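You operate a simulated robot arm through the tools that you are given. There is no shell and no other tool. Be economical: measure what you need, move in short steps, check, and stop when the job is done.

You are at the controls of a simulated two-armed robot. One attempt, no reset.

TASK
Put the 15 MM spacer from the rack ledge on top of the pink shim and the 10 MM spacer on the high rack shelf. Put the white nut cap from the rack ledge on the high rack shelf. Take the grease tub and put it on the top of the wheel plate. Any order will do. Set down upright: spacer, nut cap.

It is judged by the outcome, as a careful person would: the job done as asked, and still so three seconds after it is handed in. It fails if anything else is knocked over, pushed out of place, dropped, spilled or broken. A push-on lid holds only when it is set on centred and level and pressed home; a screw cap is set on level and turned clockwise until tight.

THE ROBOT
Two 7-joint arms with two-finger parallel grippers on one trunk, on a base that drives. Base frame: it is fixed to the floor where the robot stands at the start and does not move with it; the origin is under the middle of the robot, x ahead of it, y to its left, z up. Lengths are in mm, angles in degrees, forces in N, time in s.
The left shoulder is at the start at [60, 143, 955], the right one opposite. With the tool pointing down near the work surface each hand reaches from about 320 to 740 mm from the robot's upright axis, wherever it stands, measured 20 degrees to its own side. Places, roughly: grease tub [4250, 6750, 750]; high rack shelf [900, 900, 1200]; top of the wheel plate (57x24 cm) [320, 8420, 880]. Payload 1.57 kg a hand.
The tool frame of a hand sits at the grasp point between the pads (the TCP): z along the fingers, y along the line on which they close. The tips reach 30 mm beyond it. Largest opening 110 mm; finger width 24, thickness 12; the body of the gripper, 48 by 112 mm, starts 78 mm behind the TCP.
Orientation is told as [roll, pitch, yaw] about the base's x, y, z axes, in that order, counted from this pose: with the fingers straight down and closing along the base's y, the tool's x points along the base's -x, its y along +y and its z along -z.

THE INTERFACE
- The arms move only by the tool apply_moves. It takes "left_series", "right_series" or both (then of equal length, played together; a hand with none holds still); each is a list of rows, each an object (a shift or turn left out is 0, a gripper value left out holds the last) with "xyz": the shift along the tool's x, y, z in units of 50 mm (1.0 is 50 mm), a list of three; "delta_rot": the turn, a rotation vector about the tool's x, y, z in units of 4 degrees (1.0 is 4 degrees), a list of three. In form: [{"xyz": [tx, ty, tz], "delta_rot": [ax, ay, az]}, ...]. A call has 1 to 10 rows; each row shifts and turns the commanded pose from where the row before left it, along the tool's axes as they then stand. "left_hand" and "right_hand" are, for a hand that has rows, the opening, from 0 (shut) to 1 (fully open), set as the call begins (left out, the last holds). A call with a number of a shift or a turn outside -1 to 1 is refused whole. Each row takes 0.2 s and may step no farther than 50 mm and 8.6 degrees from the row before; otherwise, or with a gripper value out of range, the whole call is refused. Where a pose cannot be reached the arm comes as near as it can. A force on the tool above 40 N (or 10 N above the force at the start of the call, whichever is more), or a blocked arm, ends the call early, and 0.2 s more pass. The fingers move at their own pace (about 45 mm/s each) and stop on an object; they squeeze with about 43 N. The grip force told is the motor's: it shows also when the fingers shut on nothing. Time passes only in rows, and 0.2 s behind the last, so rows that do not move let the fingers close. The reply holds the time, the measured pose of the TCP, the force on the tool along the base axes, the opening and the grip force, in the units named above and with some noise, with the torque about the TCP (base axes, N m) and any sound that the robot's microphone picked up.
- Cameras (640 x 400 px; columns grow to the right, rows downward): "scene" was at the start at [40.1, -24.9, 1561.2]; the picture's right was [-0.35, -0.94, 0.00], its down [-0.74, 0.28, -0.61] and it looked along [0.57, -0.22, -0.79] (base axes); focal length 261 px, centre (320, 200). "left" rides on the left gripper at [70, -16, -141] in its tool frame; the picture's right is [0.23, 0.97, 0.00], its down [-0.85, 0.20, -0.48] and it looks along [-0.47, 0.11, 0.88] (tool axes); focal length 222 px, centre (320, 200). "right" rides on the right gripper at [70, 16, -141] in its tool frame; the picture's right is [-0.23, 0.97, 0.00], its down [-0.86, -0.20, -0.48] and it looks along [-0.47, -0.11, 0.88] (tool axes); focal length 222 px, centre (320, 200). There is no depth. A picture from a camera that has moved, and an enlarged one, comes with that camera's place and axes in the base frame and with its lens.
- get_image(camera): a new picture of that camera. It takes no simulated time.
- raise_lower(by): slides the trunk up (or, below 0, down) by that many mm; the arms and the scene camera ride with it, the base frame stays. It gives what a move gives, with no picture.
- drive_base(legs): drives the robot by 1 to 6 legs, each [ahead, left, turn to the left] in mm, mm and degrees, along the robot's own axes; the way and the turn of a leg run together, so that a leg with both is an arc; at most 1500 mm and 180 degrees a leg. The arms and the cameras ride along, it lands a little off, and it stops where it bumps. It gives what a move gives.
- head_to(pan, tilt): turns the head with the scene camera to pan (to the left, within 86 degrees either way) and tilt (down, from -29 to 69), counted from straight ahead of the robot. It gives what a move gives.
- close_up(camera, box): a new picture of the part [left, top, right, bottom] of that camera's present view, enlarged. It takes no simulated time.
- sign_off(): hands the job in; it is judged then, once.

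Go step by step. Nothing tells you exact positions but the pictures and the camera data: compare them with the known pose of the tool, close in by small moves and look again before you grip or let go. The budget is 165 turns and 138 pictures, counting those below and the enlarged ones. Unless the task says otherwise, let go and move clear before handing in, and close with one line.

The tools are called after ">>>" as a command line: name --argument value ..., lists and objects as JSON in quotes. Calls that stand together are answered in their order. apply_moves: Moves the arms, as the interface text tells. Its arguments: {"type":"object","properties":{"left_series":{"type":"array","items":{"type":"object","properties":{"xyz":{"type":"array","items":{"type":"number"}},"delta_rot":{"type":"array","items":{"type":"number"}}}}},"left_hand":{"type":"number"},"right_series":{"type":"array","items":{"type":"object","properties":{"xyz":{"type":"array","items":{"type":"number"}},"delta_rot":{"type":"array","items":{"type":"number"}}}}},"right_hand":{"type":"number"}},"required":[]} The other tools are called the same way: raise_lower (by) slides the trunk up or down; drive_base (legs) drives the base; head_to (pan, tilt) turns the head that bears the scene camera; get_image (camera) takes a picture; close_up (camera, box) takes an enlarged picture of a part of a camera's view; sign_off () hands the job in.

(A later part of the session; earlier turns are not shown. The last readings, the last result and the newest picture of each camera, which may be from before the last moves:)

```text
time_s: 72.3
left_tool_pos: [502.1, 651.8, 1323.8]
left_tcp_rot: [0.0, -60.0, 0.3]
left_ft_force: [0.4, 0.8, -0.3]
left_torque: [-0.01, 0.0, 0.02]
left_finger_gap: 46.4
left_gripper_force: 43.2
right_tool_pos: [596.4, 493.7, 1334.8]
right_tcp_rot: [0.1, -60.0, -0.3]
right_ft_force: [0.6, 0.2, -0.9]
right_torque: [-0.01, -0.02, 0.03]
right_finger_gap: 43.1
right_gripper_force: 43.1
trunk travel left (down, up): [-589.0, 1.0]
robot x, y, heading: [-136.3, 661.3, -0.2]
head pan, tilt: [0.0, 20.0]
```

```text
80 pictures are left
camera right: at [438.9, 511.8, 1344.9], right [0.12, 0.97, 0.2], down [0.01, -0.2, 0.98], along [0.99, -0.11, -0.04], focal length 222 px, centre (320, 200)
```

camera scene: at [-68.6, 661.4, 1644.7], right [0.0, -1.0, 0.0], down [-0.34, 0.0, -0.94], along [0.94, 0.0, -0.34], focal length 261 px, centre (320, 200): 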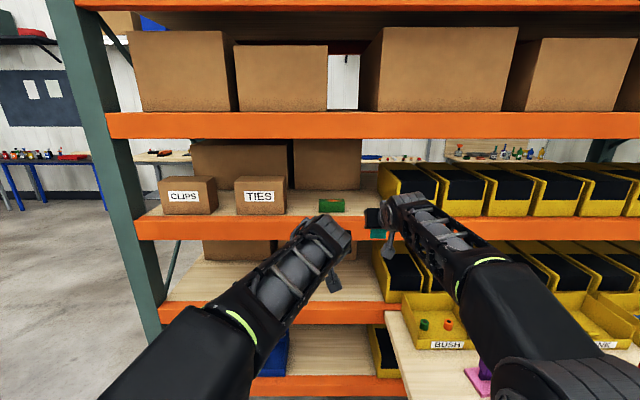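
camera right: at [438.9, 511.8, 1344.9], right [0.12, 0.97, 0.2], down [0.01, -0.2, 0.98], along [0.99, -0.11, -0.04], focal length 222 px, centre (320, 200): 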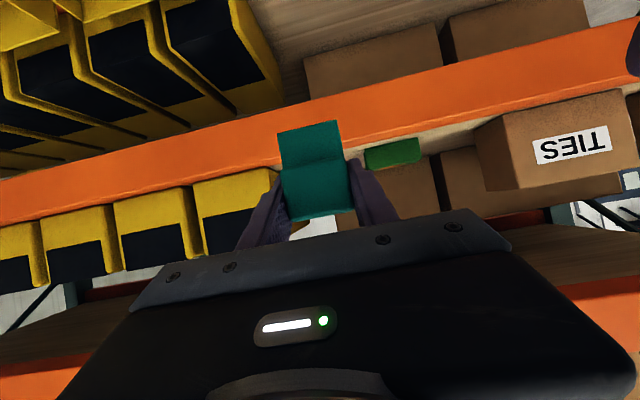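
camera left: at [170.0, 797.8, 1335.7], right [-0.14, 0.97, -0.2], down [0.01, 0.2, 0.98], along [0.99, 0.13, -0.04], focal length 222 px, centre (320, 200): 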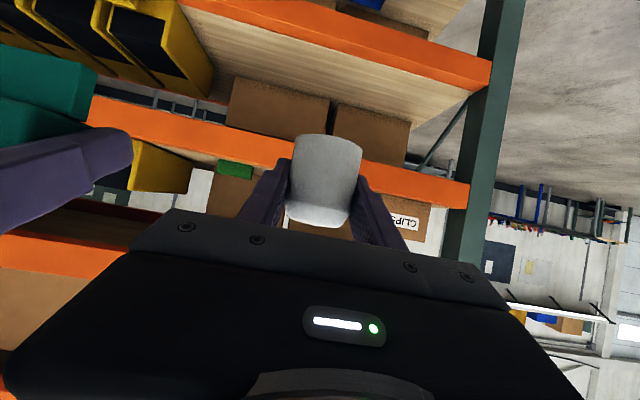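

Gap 2 spans y≈405–565 and the deck is at z≈1250. I'll shift the robot left for leg clearance, compensate with the right arm, and drive ahead 200.

>>> apply_moves --right_series '[{"xyz": [0, -0.65, 0]}, {"xyz": [0, -0.65, 0]}]'

>>> drive_base --legs '[[0, 62, 0.2], [190, 0, 0]]'

>>> get_image --camera "right"

>>> get_image --camera "left"

>>> get_image --camera "scene"

```text
time_s: 72.9
left_tool_pos: [501.7, 654.0, 1325.0]
left_tcp_rot: [0.0, -59.9, 0.0]
left_ft_force: [-0.4, 0.3, -0.9]
left_torque: [0.0, -0.02, 0.01]
left_finger_gap: 46.2
left_gripper_force: 43.1
right_tool_pos: [592.4, 430.2, 1333.9]
right_tcp_rot: [0.0, -60.1, -0.3]
right_ft_force: [0.4, 0.6, -0.1]
right_torque: [-0.02, -0.01, 0.0]
right_finger_gap: 43.5
right_gripper_force: 42.9
trunk travel left (down, up): [-589.0, 1.0]
robot x, y, heading: [-128.2, 660.3, 0.1]
head pan, tilt: [0.0, 20.0]
```

```text
time_s: 75.0
left_tool_pos: [692.7, 721.8, 1324.1]
left_tcp_rot: [0.1, -60.0, 0.5]
left_ft_force: [0.9, 0.3, 0.2]
left_torque: [0.0, 0.0, 0.01]
left_finger_gap: 46.2
left_gripper_force: 43.2
right_tool_pos: [785.5, 501.0, 1332.7]
right_tcp_rot: [0.0, -60.0, 0.3]
right_ft_force: [0.1, 0.2, 0.0]
right_torque: [0.0, 0.0, -0.01]
right_finger_gap: 43.1
right_gripper_force: 43.0
trunk travel left (down, up): [-589.0, 1.0]
robot x, y, heading: [60.5, 722.7, 0.7]
head pan, tilt: [0.0, 20.0]
```

```text
79 pictures are left
camera right: at [627.5, 516.1, 1344.9], right [0.11, 0.97, 0.2], down [0.01, -0.2, 0.98], along [0.99, -0.11, -0.04], focal length 222 px, centre (320, 200)
```

right: 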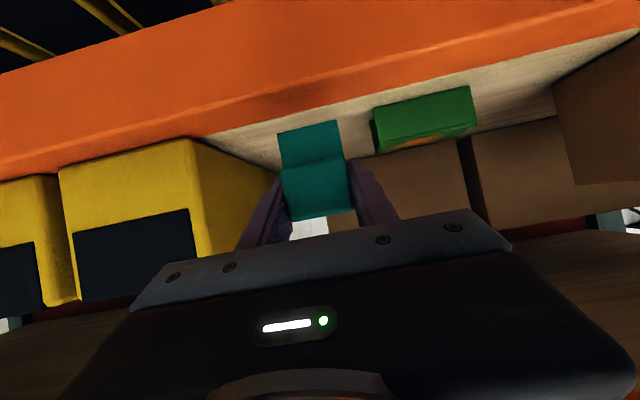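

```text
78 pictures are left
camera left: at [533.9, 704.3, 1334.3], right [-0.12, 0.97, -0.2], down [0.01, 0.2, 0.98], along [0.99, 0.12, -0.04], focal length 222 px, centre (320, 200)
```

left: 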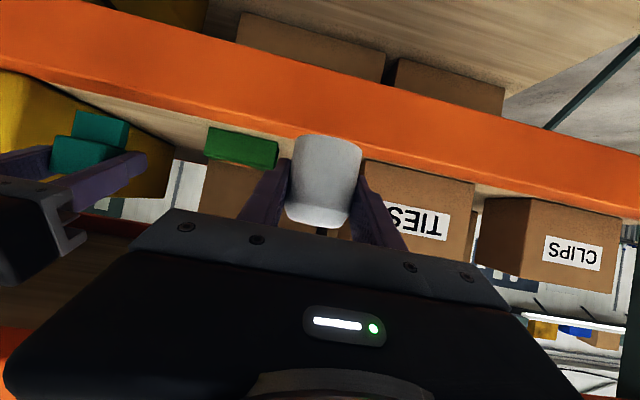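

```text
77 pictures are left
camera scene: at [120.6, 725.8, 1644.7], right [0.01, -1.0, 0.0], down [-0.34, 0.0, -0.94], along [0.94, 0.01, -0.34], focal length 261 px, centre (320, 200)
```

scene: 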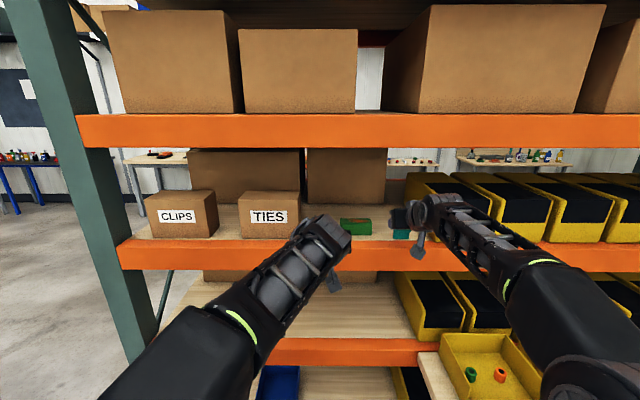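

Refined: deck z≈1245, front edge x≈840, green piece y 571–673 at x≈888, bins at y<366. I'll go to about (900,475) for the teal spacer.

>>> drive_base --legs '[[75, 0, -0.7]]'

>>> apply_moves --right_series '[{"xyz": [-0.2, -0.25, 0.35]}, {"xyz": [-0.2, -0.25, 0.35]}]'

>>> get_image --camera "right"

>>> close_up --camera "scene" --box '[280, 140, 520, 290]'

```text
time_s: 76.0
left_tool_pos: [768.6, 714.9, 1323.0]
left_tcp_rot: [0.0, -59.9, -0.1]
left_ft_force: [0.7, -0.6, -0.6]
left_torque: [-0.04, -0.03, 0.0]
left_finger_gap: 46.0
left_gripper_force: 42.6
right_tool_pos: [858.4, 492.4, 1334.5]
right_tcp_rot: [-0.1, -59.8, -0.4]
right_ft_force: [1.3, 0.4, -0.2]
right_torque: [0.01, -0.03, -0.05]
right_finger_gap: 43.0
right_gripper_force: 42.9
trunk travel left (down, up): [-589.0, 1.0]
robot x, y, heading: [133.0, 724.8, -0.1]
head pan, tilt: [0.0, 20.0]
```

```text
time_s: 76.7
left_tool_pos: [766.7, 715.1, 1323.3]
left_tcp_rot: [0.0, -59.9, -0.1]
left_ft_force: [-0.5, -0.3, 0.1]
left_torque: [-0.03, 0.01, -0.01]
left_finger_gap: 45.9
left_gripper_force: 42.8
right_tool_pos: [898.6, 467.2, 1334.9]
right_tcp_rot: [0.1, -60.0, -0.6]
right_ft_force: [-0.3, -0.8, -0.4]
right_torque: [0.01, 0.02, 0.0]
right_finger_gap: 43.2
right_gripper_force: 43.2
trunk travel left (down, up): [-589.0, 1.0]
robot x, y, heading: [130.1, 725.6, -0.0]
head pan, tilt: [0.0, 20.0]
```

```text
76 pictures are left
camera right: at [741.2, 485.3, 1345.9], right [0.12, 0.97, 0.2], down [0.01, -0.2, 0.98], along [0.99, -0.12, -0.04], focal length 222 px, centre (320, 200)
```

right: 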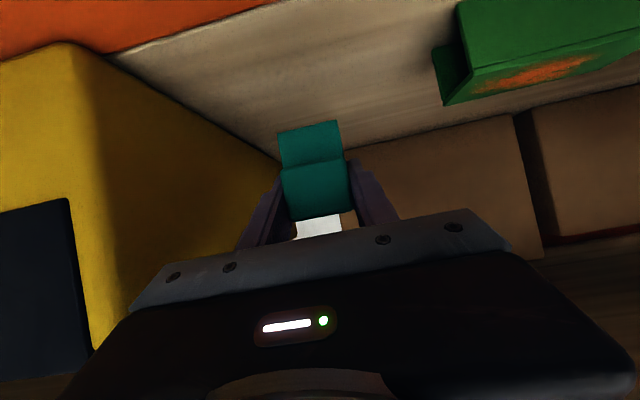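

```text
2.67 times, centred on (400, 215) of scene
camera zoom: at [195.6, 725.2, 1644.7], right [0.0, -1.0, 0.0], down [-0.34, 0.0, -0.94], along [0.94, 0.0, -0.34], focal length 696 px, centre (107, 160)
```

zoom: 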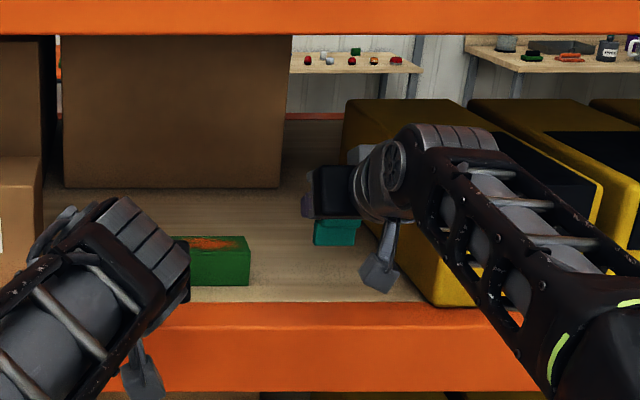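

>>> apply_moves --right_series '[{"xyz": [0.17, 0.16, 0.1]}, {"xyz": [0.17, 0, 0.1]}, {"xyz": [0.17, 0, 0.1]}]'

>>> get_image --camera "right"

>>> close_up --camera "scene" --box '[320, 180, 440, 255]'

```text
time_s: 77.5
left_tool_pos: [766.8, 715.3, 1322.1]
left_tcp_rot: [-0.1, -60.0, -0.1]
left_ft_force: [0.3, 0.1, -0.5]
left_torque: [-0.03, -0.02, 0.02]
left_finger_gap: 45.9
left_gripper_force: 43.4
right_tool_pos: [898.2, 476.0, 1302.9]
right_tcp_rot: [0.0, -60.0, -0.5]
right_ft_force: [-0.3, 1.1, -1.0]
right_torque: [0.0, 0.02, 0.02]
right_finger_gap: 43.5
right_gripper_force: 43.4
trunk travel left (down, up): [-589.0, 1.0]
robot x, y, heading: [131.8, 726.5, 0.4]
head pan, tilt: [0.0, 20.0]
```

```text
74 pictures are left
camera right: at [741.1, 493.7, 1314.6], right [0.12, 0.97, 0.2], down [0.01, -0.2, 0.98], along [0.99, -0.12, -0.04], focal length 222 px, centre (320, 200)
```

right: 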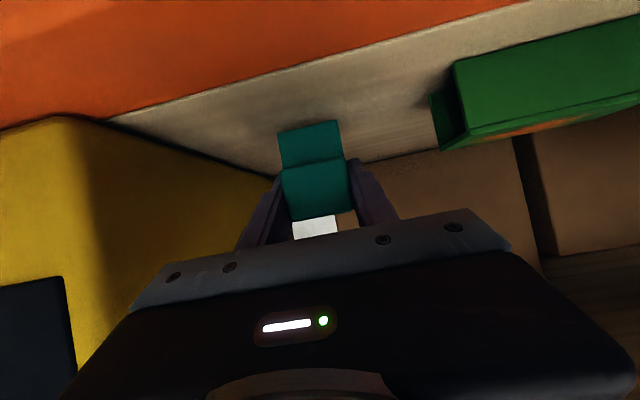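

```text
5.33 times, centred on (380, 218) of scene
camera zoom: at [195.3, 725.4, 1644.8], right [0.0, -1.0, 0.0], down [-0.34, 0.0, -0.94], along [0.94, 0.0, -0.34], focal length 1393 px, centre (0, 107)
```

zoom: 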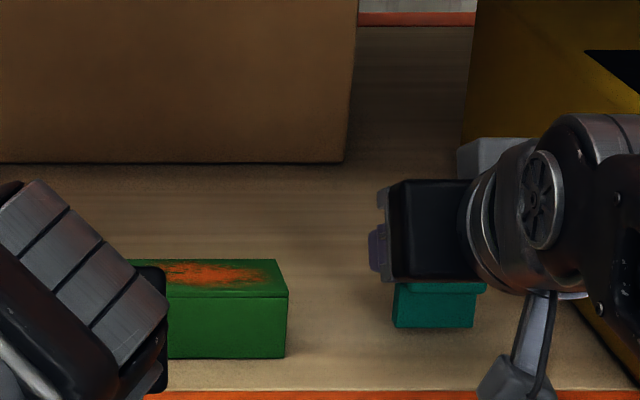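

>>> apply_moves --right_series '[{"xyz": [0.07, 0, 0.04]}, {"xyz": [0.052, 0, 0.03]}]'

>>> apply_moves --right_series '[{"xyz": [0.035, 0, 0.02]}, {"xyz": [0.035, 0, 0.02]}]'

```text
time_s: 78.0
left_tool_pos: [766.0, 716.0, 1324.4]
left_tcp_rot: [0.1, -59.9, -0.1]
left_ft_force: [-0.5, 0.2, -1.0]
left_torque: [0.05, -0.02, -0.02]
left_finger_gap: 45.8
left_gripper_force: 42.6
right_tool_pos: [898.4, 476.1, 1298.9]
right_tcp_rot: [0.0, -60.1, -0.4]
right_ft_force: [0.2, 0.1, 2.4]
right_torque: [-0.04, -0.05, 0.04]
right_finger_gap: 43.0
right_gripper_force: 43.8
trunk travel left (down, up): [-589.0, 1.0]
robot x, y, heading: [133.8, 724.4, -0.2]
head pan, tilt: [0.0, 20.0]
```

```text
time_s: 78.7
left_tool_pos: [764.4, 716.4, 1324.7]
left_tcp_rot: [-0.1, -60.1, 0.0]
left_ft_force: [-0.1, 0.8, -0.4]
left_torque: [0.0, 0.0, 0.01]
left_finger_gap: 45.5
left_gripper_force: 42.5
right_tool_pos: [897.9, 475.6, 1297.2]
right_tcp_rot: [0.2, -60.5, -0.4]
right_ft_force: [4.2, -1.6, 16.7]
right_torque: [-0.09, -0.19, 0.0]
right_finger_gap: 43.3
right_gripper_force: 42.9
trunk travel left (down, up): [-589.0, 1.0]
robot x, y, heading: [132.0, 723.8, -0.2]
head pan, tilt: [0.0, 20.0]
```

Contact with the deck (≈1250). I'll release partially open.

>>> apply_moves --right_series '[{"xyz": [-0.02, 0, -0.012]}, {}, {}, {}]' --right_hand 0.65

>>> get_image --camera "right"

>>> get_image --camera "left"

```text
time_s: 79.7
left_tool_pos: [765.9, 715.2, 1324.1]
left_tcp_rot: [0.1, -59.9, -0.1]
left_ft_force: [0.7, -0.3, -0.8]
left_torque: [-0.03, 0.0, 0.01]
left_finger_gap: 45.4
left_gripper_force: 43.3
right_tool_pos: [898.6, 474.7, 1294.2]
right_tcp_rot: [0.0, -60.0, -0.5]
right_ft_force: [0.3, 0.3, -0.1]
right_torque: [0.0, 0.01, 0.02]
right_finger_gap: 71.7
right_gripper_force: 0.0
trunk travel left (down, up): [-589.0, 1.0]
robot x, y, heading: [133.4, 720.5, 0.1]
head pan, tilt: [0.0, 20.0]
```

```text
72 pictures are left
camera right: at [740.7, 492.6, 1305.4], right [0.12, 0.97, 0.2], down [0.01, -0.2, 0.98], along [0.99, -0.12, -0.04], focal length 222 px, centre (320, 200)
```

right: 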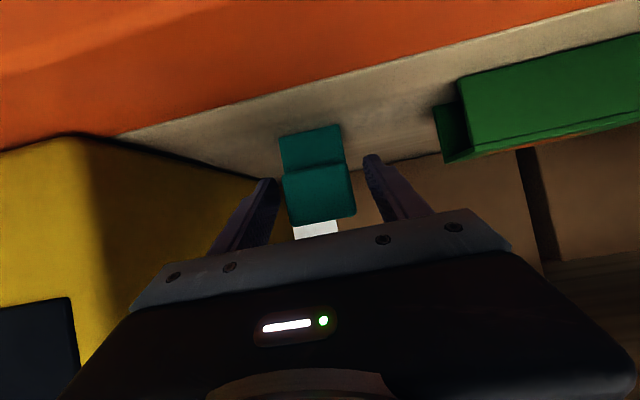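

```text
71 pictures are left
camera left: at [608.5, 699.4, 1334.8], right [-0.11, 0.97, -0.2], down [0.01, 0.2, 0.98], along [0.99, 0.11, -0.04], focal length 222 px, centre (320, 200)
```

left: 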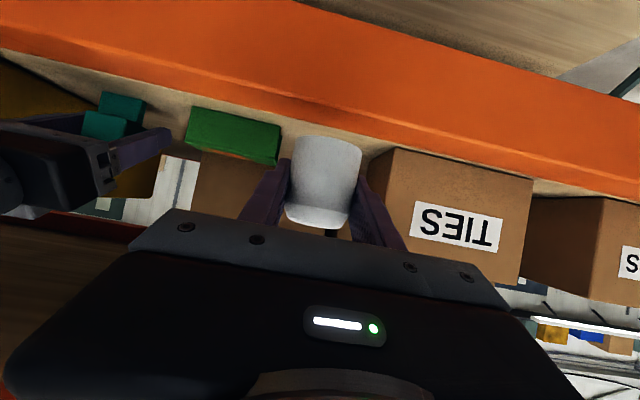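

The spacer stands upright on the shelf. I'll retract the right hand, then bring the left hand with the cap into the gap at y≈733.

>>> apply_moves --right_series '[{"xyz": [0, 0, -0.5]}, {"xyz": [0, 0, -0.8]}, {"xyz": [0, 0, -0.8]}, {"xyz": [0, 0, -0.8]}]'

>>> apply_moves --left_series '[{"xyz": [-0.2, 0.06, 0.36]}, {"xyz": [-0.25, 0.06, 0.43]}, {"xyz": [-0.25, 0.06, 0.43]}, {"xyz": [-0.25, 0.06, 0.43]}]'

>>> get_image --camera "left"

>>> close_up --camera "scene" --box '[220, 140, 460, 290]'

```text
time_s: 80.7
left_tool_pos: [765.4, 714.0, 1324.8]
left_tcp_rot: [0.0, -60.1, -0.1]
left_ft_force: [0.0, 0.3, 0.0]
left_torque: [0.02, -0.01, 0.02]
left_finger_gap: 45.4
left_gripper_force: 42.9
right_tool_pos: [767.8, 477.3, 1368.2]
right_tcp_rot: [0.0, -60.2, -0.5]
right_ft_force: [-0.4, 0.2, -0.3]
right_torque: [-0.01, 0.0, 0.01]
right_finger_gap: 71.3
right_gripper_force: 0.1
trunk travel left (down, up): [-589.0, 1.0]
robot x, y, heading: [131.5, 724.8, 0.1]
head pan, tilt: [0.0, 20.0]
```

```text
time_s: 81.7
left_tool_pos: [861.3, 727.2, 1323.0]
left_tcp_rot: [-0.2, -59.9, 0.0]
left_ft_force: [-0.2, 0.3, -0.3]
left_torque: [0.01, -0.03, 0.0]
left_finger_gap: 45.1
left_gripper_force: 42.8
right_tool_pos: [771.4, 478.0, 1366.6]
right_tcp_rot: [0.0, -60.0, -0.5]
right_ft_force: [0.3, 0.5, -0.6]
right_torque: [-0.02, 0.01, 0.01]
right_finger_gap: 71.7
right_gripper_force: 0.0
trunk travel left (down, up): [-589.0, 1.0]
robot x, y, heading: [131.9, 723.9, -0.1]
head pan, tilt: [0.0, 20.0]
```

```text
70 pictures are left
camera left: at [703.4, 711.0, 1333.6], right [-0.11, 0.97, -0.2], down [0.01, 0.2, 0.98], along [0.99, 0.11, -0.04], focal length 222 px, centre (320, 200)
```

left: 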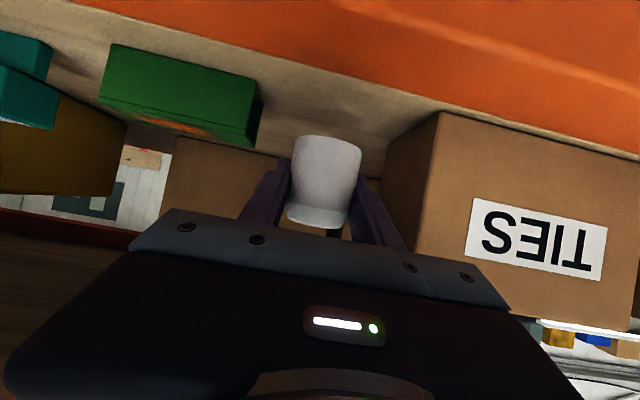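

```text
2.67 times, centred on (340, 215) of scene
camera zoom: at [196.1, 725.5, 1644.7], right [0.0, -1.0, 0.0], down [-0.34, 0.0, -0.94], along [0.94, 0.0, -0.34], focal length 696 px, centre (267, 160)
```

zoom: 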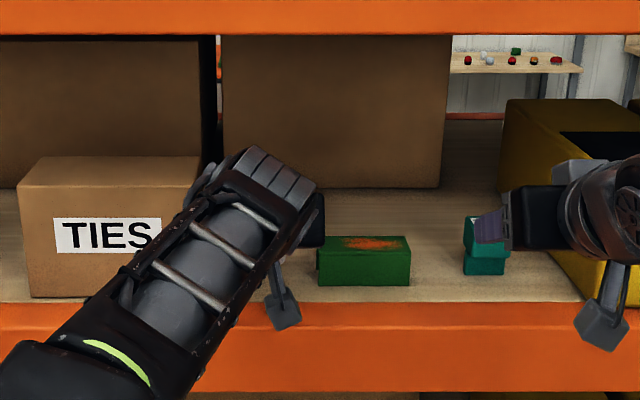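

>>> apply_moves --left_series '[{"xyz": [-0.29, 0.08, 0.5]}, {"xyz": [0.17, 0, 0.1]}, {"xyz": [0.17, 0, 0.1]}, {"xyz": [0.13, 0, 0.075]}]'

>>> get_image --camera "left"

```text
time_s: 82.7
left_tool_pos: [889.2, 730.5, 1295.8]
left_tcp_rot: [-0.1, -60.0, 0.0]
left_ft_force: [-0.2, -0.3, -0.4]
left_torque: [0.0, 0.0, 0.01]
left_finger_gap: 45.0
left_gripper_force: 42.4
right_tool_pos: [769.8, 479.2, 1366.8]
right_tcp_rot: [0.0, -59.9, -0.5]
right_ft_force: [-0.7, -0.2, -0.4]
right_torque: [0.02, 0.01, 0.01]
right_finger_gap: 71.6
right_gripper_force: 0.1
trunk travel left (down, up): [-589.0, 1.0]
robot x, y, heading: [130.5, 722.3, -0.2]
head pan, tilt: [0.0, 20.0]
```

```text
68 pictures are left
camera left: at [732.0, 715.0, 1307.7], right [-0.11, 0.97, -0.2], down [0.01, 0.2, 0.98], along [0.99, 0.11, -0.04], focal length 222 px, centre (320, 200)
```

left: 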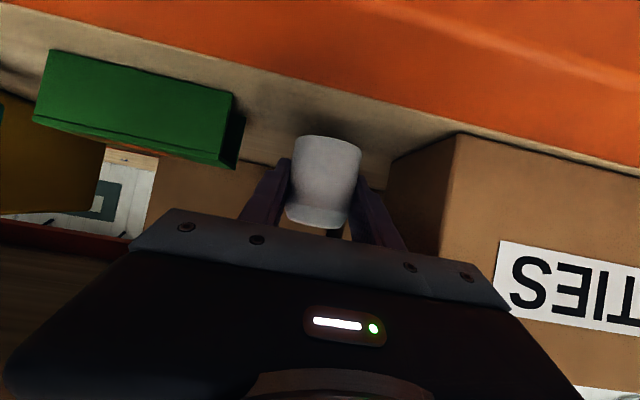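

>>> apply_moves --left_series '[{"xyz": [0.07, 0, 0.04]}, {"xyz": [0.052, 0, 0.03]}]'

>>> apply_moves --left_series '[{"xyz": [0.026, 0, 0.015]}, {"xyz": [0.026, 0, 0.015]}]'

```text
time_s: 83.2
left_tool_pos: [891.0, 731.8, 1290.0]
left_tcp_rot: [0.0, -60.0, -0.1]
left_ft_force: [1.1, 0.3, -0.2]
left_torque: [-0.02, 0.02, -0.02]
left_finger_gap: 45.1
left_gripper_force: 42.3
right_tool_pos: [770.4, 478.4, 1367.4]
right_tcp_rot: [0.0, -59.9, -0.5]
right_ft_force: [-0.1, -0.7, -0.2]
right_torque: [0.0, -0.01, 0.02]
right_finger_gap: 71.7
right_gripper_force: 0.1
trunk travel left (down, up): [-589.0, 1.0]
robot x, y, heading: [129.8, 726.9, -0.0]
head pan, tilt: [0.0, 20.0]
```

```text
time_s: 83.8
left_tool_pos: [890.6, 731.8, 1287.4]
left_tcp_rot: [-0.2, -60.0, -0.1]
left_ft_force: [-0.6, -0.2, -0.3]
left_torque: [0.0, -0.02, 0.02]
left_finger_gap: 45.0
left_gripper_force: 43.3
right_tool_pos: [769.9, 478.0, 1366.8]
right_tcp_rot: [0.0, -60.1, -0.5]
right_ft_force: [0.0, -0.3, 0.5]
right_torque: [0.0, 0.0, 0.02]
right_finger_gap: 71.6
right_gripper_force: 0.1
trunk travel left (down, up): [-589.0, 1.0]
robot x, y, heading: [129.8, 721.8, -0.1]
head pan, tilt: [0.0, 20.0]
```

>>> apply_moves --left_series '[{"xyz": [0.026, 0, 0.015]}, {"xyz": [0.02, 0, 0.012]}]'

>>> apply_moves --left_series '[{"xyz": [0.02, 0, 0.012]}]'

```text
time_s: 84.5
left_tool_pos: [891.3, 731.1, 1283.0]
left_tcp_rot: [0.0, -60.0, -0.1]
left_ft_force: [0.2, -0.2, 1.1]
left_torque: [0.02, -0.03, 0.0]
left_finger_gap: 45.2
left_gripper_force: 43.8
right_tool_pos: [770.4, 478.3, 1365.5]
right_tcp_rot: [0.0, -60.0, -0.5]
right_ft_force: [-0.3, 0.7, 0.1]
right_torque: [-0.04, -0.02, -0.02]
right_finger_gap: 71.4
right_gripper_force: 0.0
trunk travel left (down, up): [-589.0, 1.0]
robot x, y, heading: [129.5, 719.6, -0.2]
head pan, tilt: [0.0, 20.0]
```

```text
time_s: 84.8
left_tool_pos: [890.3, 730.9, 1283.2]
left_tcp_rot: [0.0, -60.1, -0.1]
left_ft_force: [-1.2, 0.4, 2.4]
left_torque: [0.04, -0.03, -0.03]
left_finger_gap: 45.1
left_gripper_force: 43.0
right_tool_pos: [768.6, 477.7, 1367.8]
right_tcp_rot: [0.0, -60.0, -0.4]
right_ft_force: [-0.8, -0.7, -0.6]
right_torque: [0.0, -0.01, -0.02]
right_finger_gap: 71.5
right_gripper_force: 0.1
trunk travel left (down, up): [-589.0, 1.0]
robot x, y, heading: [131.0, 726.3, 0.0]
head pan, tilt: [0.0, 20.0]
```

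Light contact; I'll release the cap.

>>> apply_moves --left_series '[{"xyz": [0.01, 0, 0.006]}, {}, {}, {}]' --left_hand 0.63

>>> get_image --camera "left"

```text
time_s: 85.8
left_tool_pos: [891.0, 732.6, 1282.4]
left_tcp_rot: [-0.1, -60.0, -0.1]
left_ft_force: [0.7, 0.5, 0.0]
left_torque: [0.0, -0.02, 0.0]
left_finger_gap: 69.4
left_gripper_force: 0.1
right_tool_pos: [769.4, 477.2, 1367.1]
right_tcp_rot: [0.0, -60.0, -0.5]
right_ft_force: [0.0, 0.4, 0.5]
right_torque: [-0.02, 0.0, 0.02]
right_finger_gap: 71.5
right_gripper_force: 0.2
trunk travel left (down, up): [-589.0, 1.0]
robot x, y, heading: [130.8, 721.5, -0.1]
head pan, tilt: [0.0, 20.0]
```

```text
67 pictures are left
camera left: at [733.4, 715.4, 1293.2], right [-0.11, 0.97, -0.2], down [0.01, 0.2, 0.98], along [0.99, 0.11, -0.04], focal length 222 px, centre (320, 200)
```

left: 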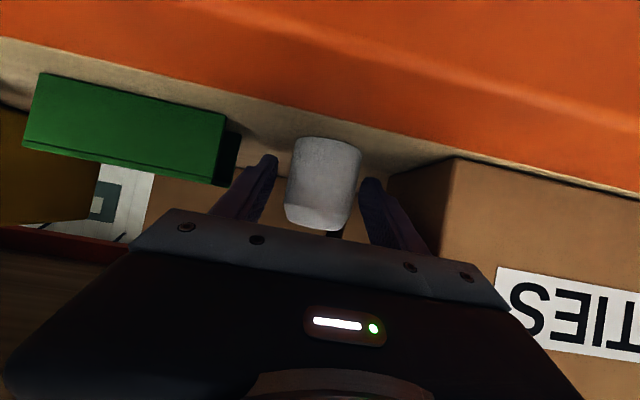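

Cap is standing. I'll retract the left hand along its axis, back the robot off and check the shelf.

>>> apply_moves --left_series '[{"xyz": [0, 0, -0.5]}, {"xyz": [0, 0, -0.8]}, {"xyz": [0, 0, -0.8]}, {"xyz": [0, 0, -0.8]}]'

>>> drive_base --legs '[[-500, 0, 0]]'

>>> close_up --camera "scene" --box '[220, 120, 480, 280]'

```text
time_s: 86.8
left_tool_pos: [764.2, 731.8, 1358.4]
left_tcp_rot: [-0.1, -60.0, 0.0]
left_ft_force: [-0.5, 0.2, 0.4]
left_torque: [0.02, -0.03, 0.01]
left_finger_gap: 69.2
left_gripper_force: 0.0
right_tool_pos: [768.9, 477.8, 1368.2]
right_tcp_rot: [0.0, -60.1, -0.3]
right_ft_force: [0.8, -0.3, -0.6]
right_torque: [0.01, 0.0, -0.01]
right_finger_gap: 71.5
right_gripper_force: 0.1
trunk travel left (down, up): [-589.0, 1.0]
robot x, y, heading: [130.9, 726.4, -0.1]
head pan, tilt: [0.0, 20.0]
```

```text
time_s: 89.8
left_tool_pos: [261.6, 738.5, 1358.5]
left_tcp_rot: [0.0, -60.1, 0.6]
left_ft_force: [-1.2, 1.0, 0.0]
left_torque: [-0.02, -0.04, 0.0]
left_finger_gap: 69.5
left_gripper_force: 0.1
right_tool_pos: [269.4, 481.7, 1367.7]
right_tcp_rot: [0.0, -60.0, 0.2]
right_ft_force: [-1.1, -0.5, 0.6]
right_torque: [0.01, 0.05, 0.02]
right_finger_gap: 71.3
right_gripper_force: 0.0
trunk travel left (down, up): [-589.0, 1.0]
robot x, y, heading: [-370.4, 725.5, 0.5]
head pan, tilt: [0.0, 20.0]
```

```text
2.46 times, centred on (350, 200) of scene
camera zoom: at [-308.7, 724.4, 1644.8], right [0.01, -1.0, 0.0], down [-0.34, 0.0, -0.94], along [0.94, 0.01, -0.34], focal length 643 px, centre (246, 200)
```

zoom: 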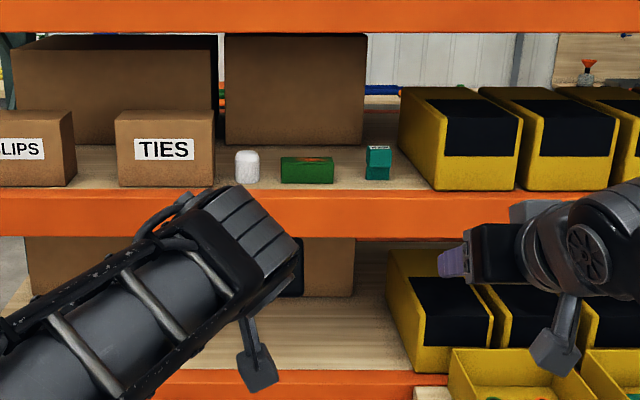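

Cap and spacer stand on the shelf. Now I survey the way to the grease tub at (4250,6750) and the wheel plate at (320,8420).

>>> drive_base --legs '[[-150, 0, 0], [0, 0, 75]]'

>>> head_to --pan 0 --tilt 10

>>> get_image --camera "scene"

>>> head_to --pan -50 --tilt 10

>>> get_image --camera "scene"

>>> head_to --pan 60 --tilt 10

>>> get_image --camera "scene"

```text
time_s: 94.4
left_tool_pos: [-364.3, 1335.9, 1357.4]
left_tcp_rot: [0.0, -60.0, 74.8]
left_ft_force: [-0.1, 0.2, -1.4]
left_torque: [-0.03, -0.02, 0.01]
left_finger_gap: 69.0
left_gripper_force: 0.1
right_tool_pos: [-116.0, 1272.8, 1368.1]
right_tcp_rot: [0.1, -60.0, 74.6]
right_ft_force: [-0.1, 0.0, -0.5]
right_torque: [0.02, -0.03, -0.02]
right_finger_gap: 71.5
right_gripper_force: 0.0
trunk travel left (down, up): [-589.0, 1.0]
robot x, y, heading: [-520.0, 722.7, 74.9]
head pan, tilt: [0.0, 20.0]
```

```text
time_s: 95.1
left_tool_pos: [-364.0, 1336.8, 1355.9]
left_tcp_rot: [-0.1, -60.0, 75.0]
left_ft_force: [0.1, 1.1, 0.0]
left_torque: [0.0, -0.01, 0.0]
left_finger_gap: 69.4
left_gripper_force: 0.1
right_tool_pos: [-115.5, 1273.9, 1366.1]
right_tcp_rot: [0.0, -60.0, 74.5]
right_ft_force: [0.8, 0.3, -0.8]
right_torque: [0.03, 0.02, 0.02]
right_finger_gap: 71.4
right_gripper_force: 0.1
trunk travel left (down, up): [-589.0, 1.0]
robot x, y, heading: [-516.4, 721.2, 74.9]
head pan, tilt: [0.0, 10.0]
```

```text
65 pictures are left
camera scene: at [-503.0, 783.4, 1661.0], right [0.97, -0.26, 0.0], down [-0.05, -0.17, -0.98], along [0.26, 0.95, -0.17], focal length 261 px, centre (320, 200)
```

scene: 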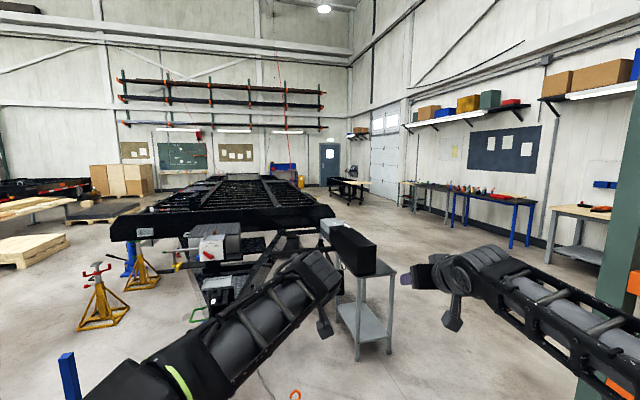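

```text
time_s: 96.3
left_tool_pos: [-362.8, 1334.9, 1356.7]
left_tcp_rot: [-0.1, -60.0, 74.9]
left_ft_force: [-0.6, 0.0, 0.0]
left_torque: [0.0, 0.01, -0.02]
left_finger_gap: 69.4
left_gripper_force: 0.0
right_tool_pos: [-115.4, 1272.6, 1367.3]
right_tcp_rot: [0.0, -59.9, 74.6]
right_ft_force: [0.7, 0.0, -0.1]
right_torque: [0.0, 0.01, -0.01]
right_finger_gap: 71.9
right_gripper_force: 0.1
trunk travel left (down, up): [-589.0, 1.0]
robot x, y, heading: [-519.1, 721.9, 74.9]
head pan, tilt: [-50.0, 10.0]
```

```text
64 pictures are left
camera scene: at [-442.9, 732.9, 1661.1], right [0.42, -0.91, 0.0], down [-0.16, -0.07, -0.98], along [0.89, 0.41, -0.17], focal length 261 px, centre (320, 200)
```

scene: 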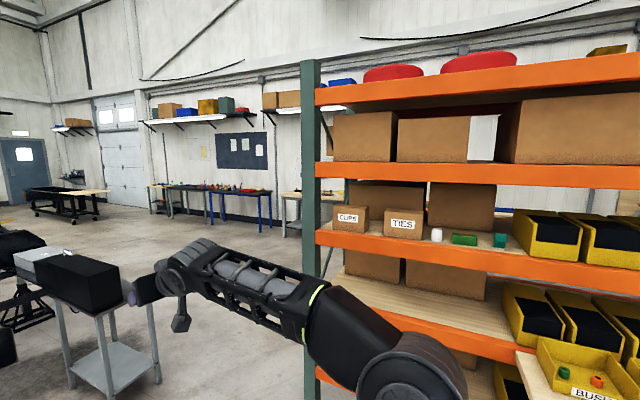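

```text
time_s: 98.2
left_tool_pos: [-362.0, 1334.9, 1357.4]
left_tcp_rot: [-0.1, -60.0, 74.9]
left_ft_force: [0.1, 0.4, 0.2]
left_torque: [-0.01, -0.01, -0.02]
left_finger_gap: 69.1
left_gripper_force: 0.0
right_tool_pos: [-115.9, 1273.3, 1367.1]
right_tcp_rot: [0.0, -60.1, 74.5]
right_ft_force: [0.8, -0.6, -0.4]
right_torque: [-0.01, -0.01, 0.0]
right_finger_gap: 71.4
right_gripper_force: 0.1
trunk travel left (down, up): [-589.0, 1.0]
robot x, y, heading: [-515.9, 722.2, 74.9]
head pan, tilt: [60.0, 10.0]
```

```text
63 pictures are left
camera scene: at [-592.8, 759.6, 1661.1], right [0.71, 0.71, 0.0], down [0.12, -0.12, -0.98], along [-0.69, 0.7, -0.17], focal length 261 px, centre (320, 200)
```

scene: 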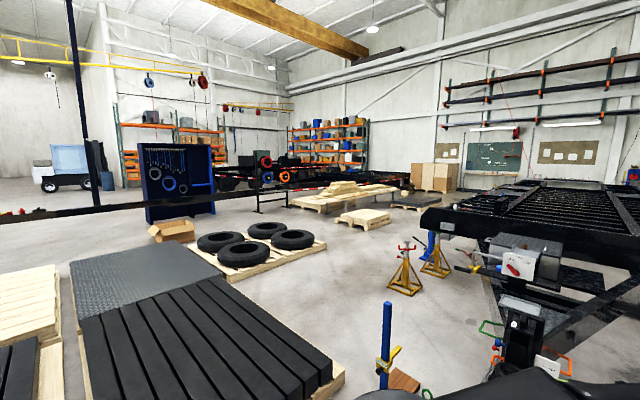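

Path: between the cart and the rack end. I'll drive in two legs to about (1700,2700) and look again.

>>> drive_base --legs '[[0, 0, -29.6], [1445, 0, 0], [0, 0, -6.9], [1490, 0, 0]]'

>>> head_to --pan 25 --tilt 10

>>> get_image --camera "scene"

```text
time_s: 114.4
left_tool_pos: [2131.2, 3111.2, 1357.6]
left_tcp_rot: [0.0, -59.9, 39.2]
left_ft_force: [-0.7, -0.8, -0.1]
left_torque: [-0.01, -0.02, -0.02]
left_finger_gap: 69.3
left_gripper_force: 0.1
right_tool_pos: [2296.3, 2917.8, 1367.9]
right_tcp_rot: [0.0, -60.0, 38.8]
right_ft_force: [-0.3, -0.1, -0.5]
right_torque: [0.0, 0.05, -0.01]
right_finger_gap: 71.7
right_gripper_force: 0.0
trunk travel left (down, up): [-589.0, 1.0]
robot x, y, heading: [1642.5, 2702.4, 39.3]
head pan, tilt: [60.0, 10.0]
```

```text
time_s: 115.4
left_tool_pos: [2131.3, 3111.9, 1356.8]
left_tcp_rot: [-0.1, -60.0, 39.3]
left_ft_force: [0.4, 0.3, 0.3]
left_torque: [0.01, 0.03, -0.01]
left_finger_gap: 69.3
left_gripper_force: 0.1
right_tool_pos: [2295.6, 2915.9, 1365.9]
right_tcp_rot: [0.0, -60.0, 38.8]
right_ft_force: [0.1, -0.5, -0.7]
right_torque: [-0.01, -0.01, 0.01]
right_finger_gap: 71.4
right_gripper_force: 0.0
trunk travel left (down, up): [-589.0, 1.0]
robot x, y, heading: [1648.1, 2703.8, 39.4]
head pan, tilt: [25.0, 10.0]
```

```text
62 pictures are left
camera scene: at [1663.4, 2770.5, 1661.1], right [0.9, -0.44, 0.0], down [-0.08, -0.16, -0.98], along [0.43, 0.89, -0.17], focal length 261 px, centre (320, 200)
```

scene: 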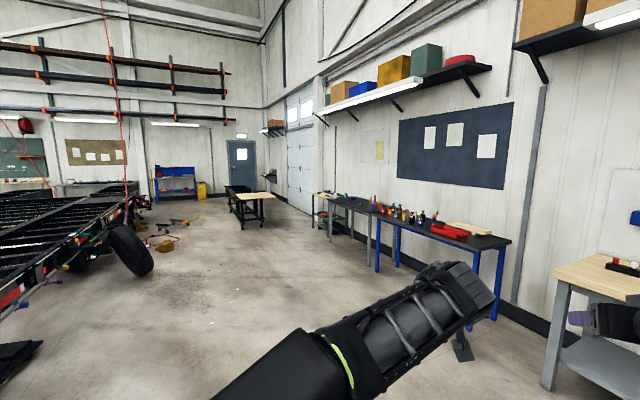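

>>> close_up --camera "scene" --box '[300, 170, 460, 270]'

>>> close_up --camera "scene" --box '[20, 140, 220, 280]'

```text
4.00 times, centred on (380, 220) of scene
camera zoom: at [1663.4, 2770.5, 1661.1], right [0.9, -0.44, 0.0], down [-0.08, -0.16, -0.98], along [0.43, 0.89, -0.17], focal length 1045 px, centre (80, 120)
```

zoom: 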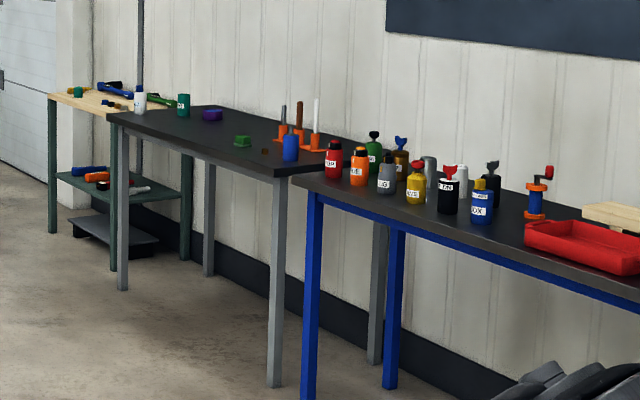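

```text
2.86 times, centred on (120, 210) of scene
camera zoom: at [1663.4, 2770.5, 1661.1], right [0.9, -0.44, 0.0], down [-0.08, -0.16, -0.98], along [0.43, 0.89, -0.17], focal length 746 px, centre (891, 171)
```

zoom: 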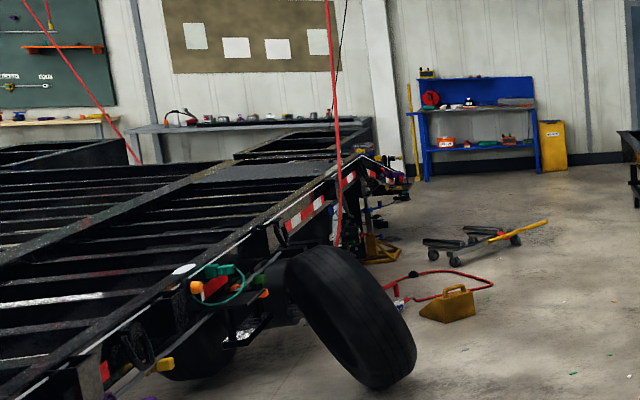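

The grey-topped bench (front x≈3930, y 5800–7050) should hold the tub; the wheel plate seems the flat fender on the trailer. I'll drive toward the bench.

>>> drive_base --legs '[[0, 0, 25.7], [1400, 0, 0], [1400, 0, 0], [1000, 0, 0]]'

>>> head_to --pan -30 --tilt 20

>>> get_image --camera "scene"

```text
time_s: 135.0
left_tool_pos: [3578.4, 6696.2, 1356.7]
left_tcp_rot: [-0.1, -60.0, 62.9]
left_ft_force: [0.2, -0.4, -0.5]
left_torque: [-0.04, -0.01, -0.02]
left_finger_gap: 69.2
left_gripper_force: 0.0
right_tool_pos: [3807.4, 6584.6, 1365.8]
right_tcp_rot: [0.0, -60.0, 62.7]
right_ft_force: [0.2, 0.1, -0.6]
right_torque: [0.04, -0.04, -0.06]
right_finger_gap: 71.6
right_gripper_force: 0.1
trunk travel left (down, up): [-589.0, 1.0]
robot x, y, heading: [3297.6, 6128.0, 62.9]
head pan, tilt: [25.0, 10.0]
```

```text
time_s: 136.3
left_tool_pos: [3578.0, 6695.7, 1357.2]
left_tcp_rot: [0.0, -59.9, 62.9]
left_ft_force: [0.6, -1.0, 0.2]
left_torque: [0.02, 0.0, 0.05]
left_finger_gap: 69.1
left_gripper_force: 0.0
right_tool_pos: [3806.2, 6584.3, 1367.1]
right_tcp_rot: [-0.1, -60.0, 62.6]
right_ft_force: [-0.1, 0.1, 0.3]
right_torque: [-0.01, -0.01, 0.01]
right_finger_gap: 71.5
right_gripper_force: 0.1
trunk travel left (down, up): [-589.0, 1.0]
robot x, y, heading: [3297.2, 6129.5, 62.8]
head pan, tilt: [-30.0, 20.0]
```

```text
59 pictures are left
camera scene: at [3361.9, 6153.4, 1644.8], right [0.54, -0.84, 0.0], down [-0.29, -0.19, -0.94], along [0.79, 0.51, -0.34], focal length 261 px, centre (320, 200)
```

scene: 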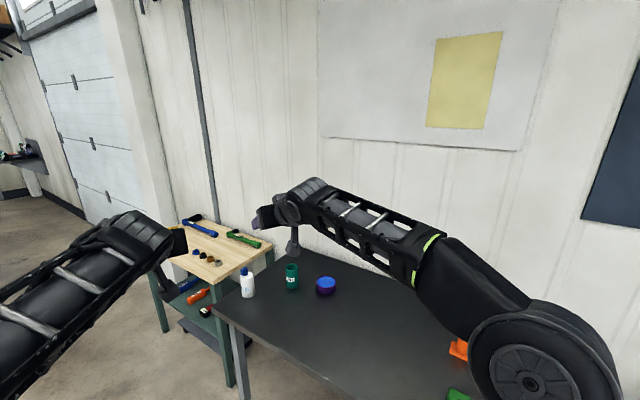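

>>> close_up --camera "scene" --box '[220, 240, 380, 340]'

```text
4.00 times, centred on (300, 290) of scene
camera zoom: at [3361.9, 6153.4, 1644.8], right [0.54, -0.84, 0.0], down [-0.29, -0.19, -0.94], along [0.79, 0.51, -0.34], focal length 1045 px, centre (400, -160)
```

zoom: 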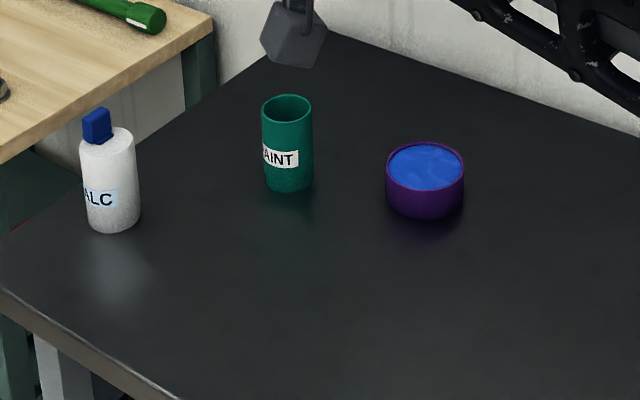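

The purple squat tub with blue grease is the target, about 95 mm wide. I'll square up to the bench and lower/unpitch the hands.

>>> drive_base --legs '[[-100, 0, -62.9], [0, 400, 0]]'

>>> apply_moves --right_series '[{"xyz": [0.8, 0, 0.46]}, {"xyz": [0.8, 0, 0.46]}, {"xyz": [0.8, 0, 0.46]}, {"xyz": [0.8, 0, 0.46]}, {"xyz": [0.8, 0, 0.46]}, {"xyz": [0.8, 0, 0.46]}]' --left_series '[{"xyz": [0.8, 0, 0.46]}, {"xyz": [0.8, 0, 0.46]}, {"xyz": [0.8, 0, 0.46]}, {"xyz": [0.8, 0, 0.46]}, {"xyz": [0.8, 0, 0.46]}, {"xyz": [0.8, 0, 0.46]}]'

>>> head_to --pan 0 --tilt 35

>>> get_image --camera "scene"

```text
time_s: 141.5
left_tool_pos: [3854.1, 6474.5, 1357.7]
left_tcp_rot: [-0.1, -60.1, 0.0]
left_ft_force: [0.2, 0.0, -0.5]
left_torque: [-0.02, 0.03, -0.06]
left_finger_gap: 69.1
left_gripper_force: 0.1
right_tool_pos: [3858.1, 6218.6, 1366.6]
right_tcp_rot: [0.0, -60.0, -0.5]
right_ft_force: [-0.4, 0.4, -0.3]
right_torque: [-0.02, 0.03, 0.0]
right_finger_gap: 71.6
right_gripper_force: 0.0
trunk travel left (down, up): [-589.0, 1.0]
robot x, y, heading: [3218.1, 6467.5, -0.5]
head pan, tilt: [-30.0, 20.0]
```

```text
time_s: 142.9
left_tool_pos: [3860.2, 6474.7, 1076.1]
left_tcp_rot: [0.0, -60.0, 0.0]
left_ft_force: [0.4, 0.1, -0.1]
left_torque: [0.0, 0.0, -0.01]
left_finger_gap: 69.1
left_gripper_force: 0.0
right_tool_pos: [3861.2, 6219.8, 1091.2]
right_tcp_rot: [0.2, -59.9, -0.6]
right_ft_force: [0.0, -0.2, 0.5]
right_torque: [-0.02, 0.01, 0.0]
right_finger_gap: 71.5
right_gripper_force: 0.0
trunk travel left (down, up): [-589.0, 1.0]
robot x, y, heading: [3220.8, 6466.0, -0.3]
head pan, tilt: [-30.0, 20.0]
```

```text
time_s: 143.8
left_tool_pos: [3857.7, 6475.1, 1078.0]
left_tcp_rot: [0.0, -59.9, 0.0]
left_ft_force: [0.0, 0.0, -0.2]
left_torque: [0.04, 0.05, 0.0]
left_finger_gap: 69.3
left_gripper_force: 0.2
right_tool_pos: [3857.6, 6219.4, 1093.6]
right_tcp_rot: [0.1, -59.9, -0.5]
right_ft_force: [0.5, 0.0, 0.4]
right_torque: [-0.03, -0.02, -0.05]
right_finger_gap: 71.3
right_gripper_force: 0.0
trunk travel left (down, up): [-589.0, 1.0]
robot x, y, heading: [3222.5, 6466.7, -0.5]
head pan, tilt: [0.0, 35.0]
```

```text
57 pictures are left
camera scene: at [3277.8, 6467.8, 1621.0], right [0.0, -1.0, 0.0], down [-0.57, 0.0, -0.82], along [0.82, 0.0, -0.57], focal length 261 px, centre (320, 200)
```

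scene: 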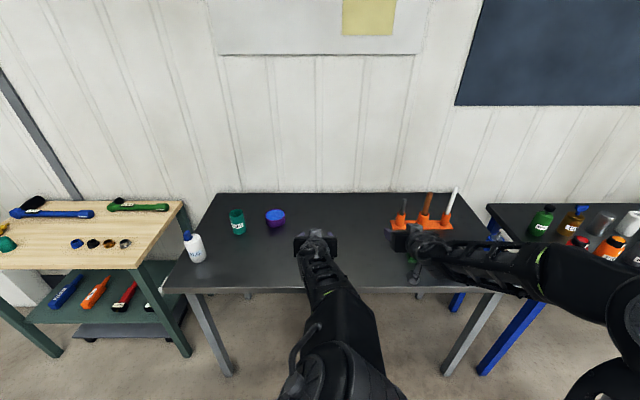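

>>> apply_moves --left_series '[{"xyz": [0.175, 0, -0.28], "delta_rot": [0, 1, 0]}, {"xyz": [0.19, 0, -0.267], "delta_rot": [0, 1, 0]}, {"xyz": [0.21, 0, -0.253], "delta_rot": [0, 1, 0]}, {"xyz": [0.23, 0, -0.237], "delta_rot": [0, 1, 0]}, {"xyz": [0.245, 0, -0.22], "delta_rot": [0, 1, 0]}, {"xyz": [0.26, 0, -0.203], "delta_rot": [0, 1, 0]}, {"xyz": [0.274, 0, -0.184], "delta_rot": [0, 1, 0]}, {"xyz": [0.286, 0, -0.165], "delta_rot": [0, 1, 0]}]' --right_series '[{"xyz": [0.175, 0, -0.28], "delta_rot": [0, 1, 0]}, {"xyz": [0.19, 0, -0.267], "delta_rot": [0, 1, 0]}, {"xyz": [0.21, 0, -0.253], "delta_rot": [0, 1, 0]}, {"xyz": [0.23, 0, -0.237], "delta_rot": [0, 1, 0]}, {"xyz": [0.245, 0, -0.22], "delta_rot": [0, 1, 0]}, {"xyz": [0.26, 0, -0.203], "delta_rot": [0, 1, 0]}, {"xyz": [0.274, 0, -0.184], "delta_rot": [0, 1, 0]}, {"xyz": [0.286, 0, -0.165], "delta_rot": [0, 1, 0]}]'

>>> apply_moves --left_series '[{"xyz": [0.297, 0, -0.145], "delta_rot": [0, 1, 0]}, {"xyz": [0.306, 0, -0.124], "delta_rot": [0, 1, 0]}, {"xyz": [0.314, 0, -0.1], "delta_rot": [0, 1, 0]}, {"xyz": [0.2, 0, -0.05], "delta_rot": [0, 1, 0]}, {"xyz": [0.2, 0, -0.04], "delta_rot": [0, 1, 0]}, {"xyz": [0.2, 0, -0.02], "delta_rot": [0, 1, 0]}, {"xyz": [0.2, 0, 0], "delta_rot": [0, 1, 0]}]' --right_series '[{"xyz": [0.297, 0, -0.145], "delta_rot": [0, 1, 0]}, {"xyz": [0.306, 0, -0.124], "delta_rot": [0, 1, 0]}, {"xyz": [0.314, 0, -0.1], "delta_rot": [0, 1, 0]}, {"xyz": [0.2, 0, -0.05], "delta_rot": [0, 1, 0]}, {"xyz": [0.2, 0, -0.04], "delta_rot": [0, 1, 0]}, {"xyz": [0.2, 0, -0.02], "delta_rot": [0, 1, 0]}, {"xyz": [0.2, 0, 0], "delta_rot": [0, 1, 0]}]' --left_hand 1

>>> close_up --camera "scene" --box '[160, 170, 320, 270]'

```text
time_s: 145.6
left_tool_pos: [3720.6, 6474.7, 1075.7]
left_tcp_rot: [0.0, -27.9, -0.3]
left_ft_force: [-1.0, -0.4, 0.3]
left_torque: [-0.01, 0.03, 0.0]
left_finger_gap: 69.2
left_gripper_force: 0.0
right_tool_pos: [3723.0, 6220.1, 1084.9]
right_tcp_rot: [0.0, -27.9, -0.5]
right_ft_force: [-0.2, -0.7, 0.5]
right_torque: [0.01, -0.01, 0.03]
right_finger_gap: 71.6
right_gripper_force: 0.1
trunk travel left (down, up): [-589.0, 1.0]
robot x, y, heading: [3216.1, 6470.0, -0.1]
head pan, tilt: [0.0, 35.0]
```

```text
time_s: 147.2
left_tool_pos: [3631.5, 6473.4, 1072.8]
left_tcp_rot: [0.0, 0.1, -0.2]
left_ft_force: [0.5, -0.9, 1.3]
left_torque: [-0.02, 0.0, -0.01]
left_finger_gap: 109.8
left_gripper_force: 0.1
right_tool_pos: [3635.7, 6220.4, 1083.5]
right_tcp_rot: [0.1, -0.1, -0.6]
right_ft_force: [-0.8, 0.3, 0.4]
right_torque: [0.01, 0.01, -0.02]
right_finger_gap: 71.5
right_gripper_force: 0.3
trunk travel left (down, up): [-589.0, 1.0]
robot x, y, heading: [3222.4, 6464.4, -0.5]
head pan, tilt: [0.0, 35.0]
```

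```text
4.00 times, centred on (240, 220) of scene
camera zoom: at [3278.1, 6467.8, 1620.9], right [0.0, -1.0, 0.0], down [-0.57, 0.0, -0.82], along [0.82, 0.0, -0.57], focal length 1045 px, centre (640, 120)
```

zoom: 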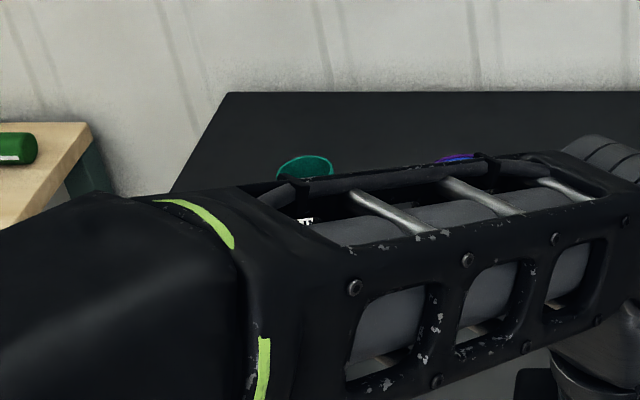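

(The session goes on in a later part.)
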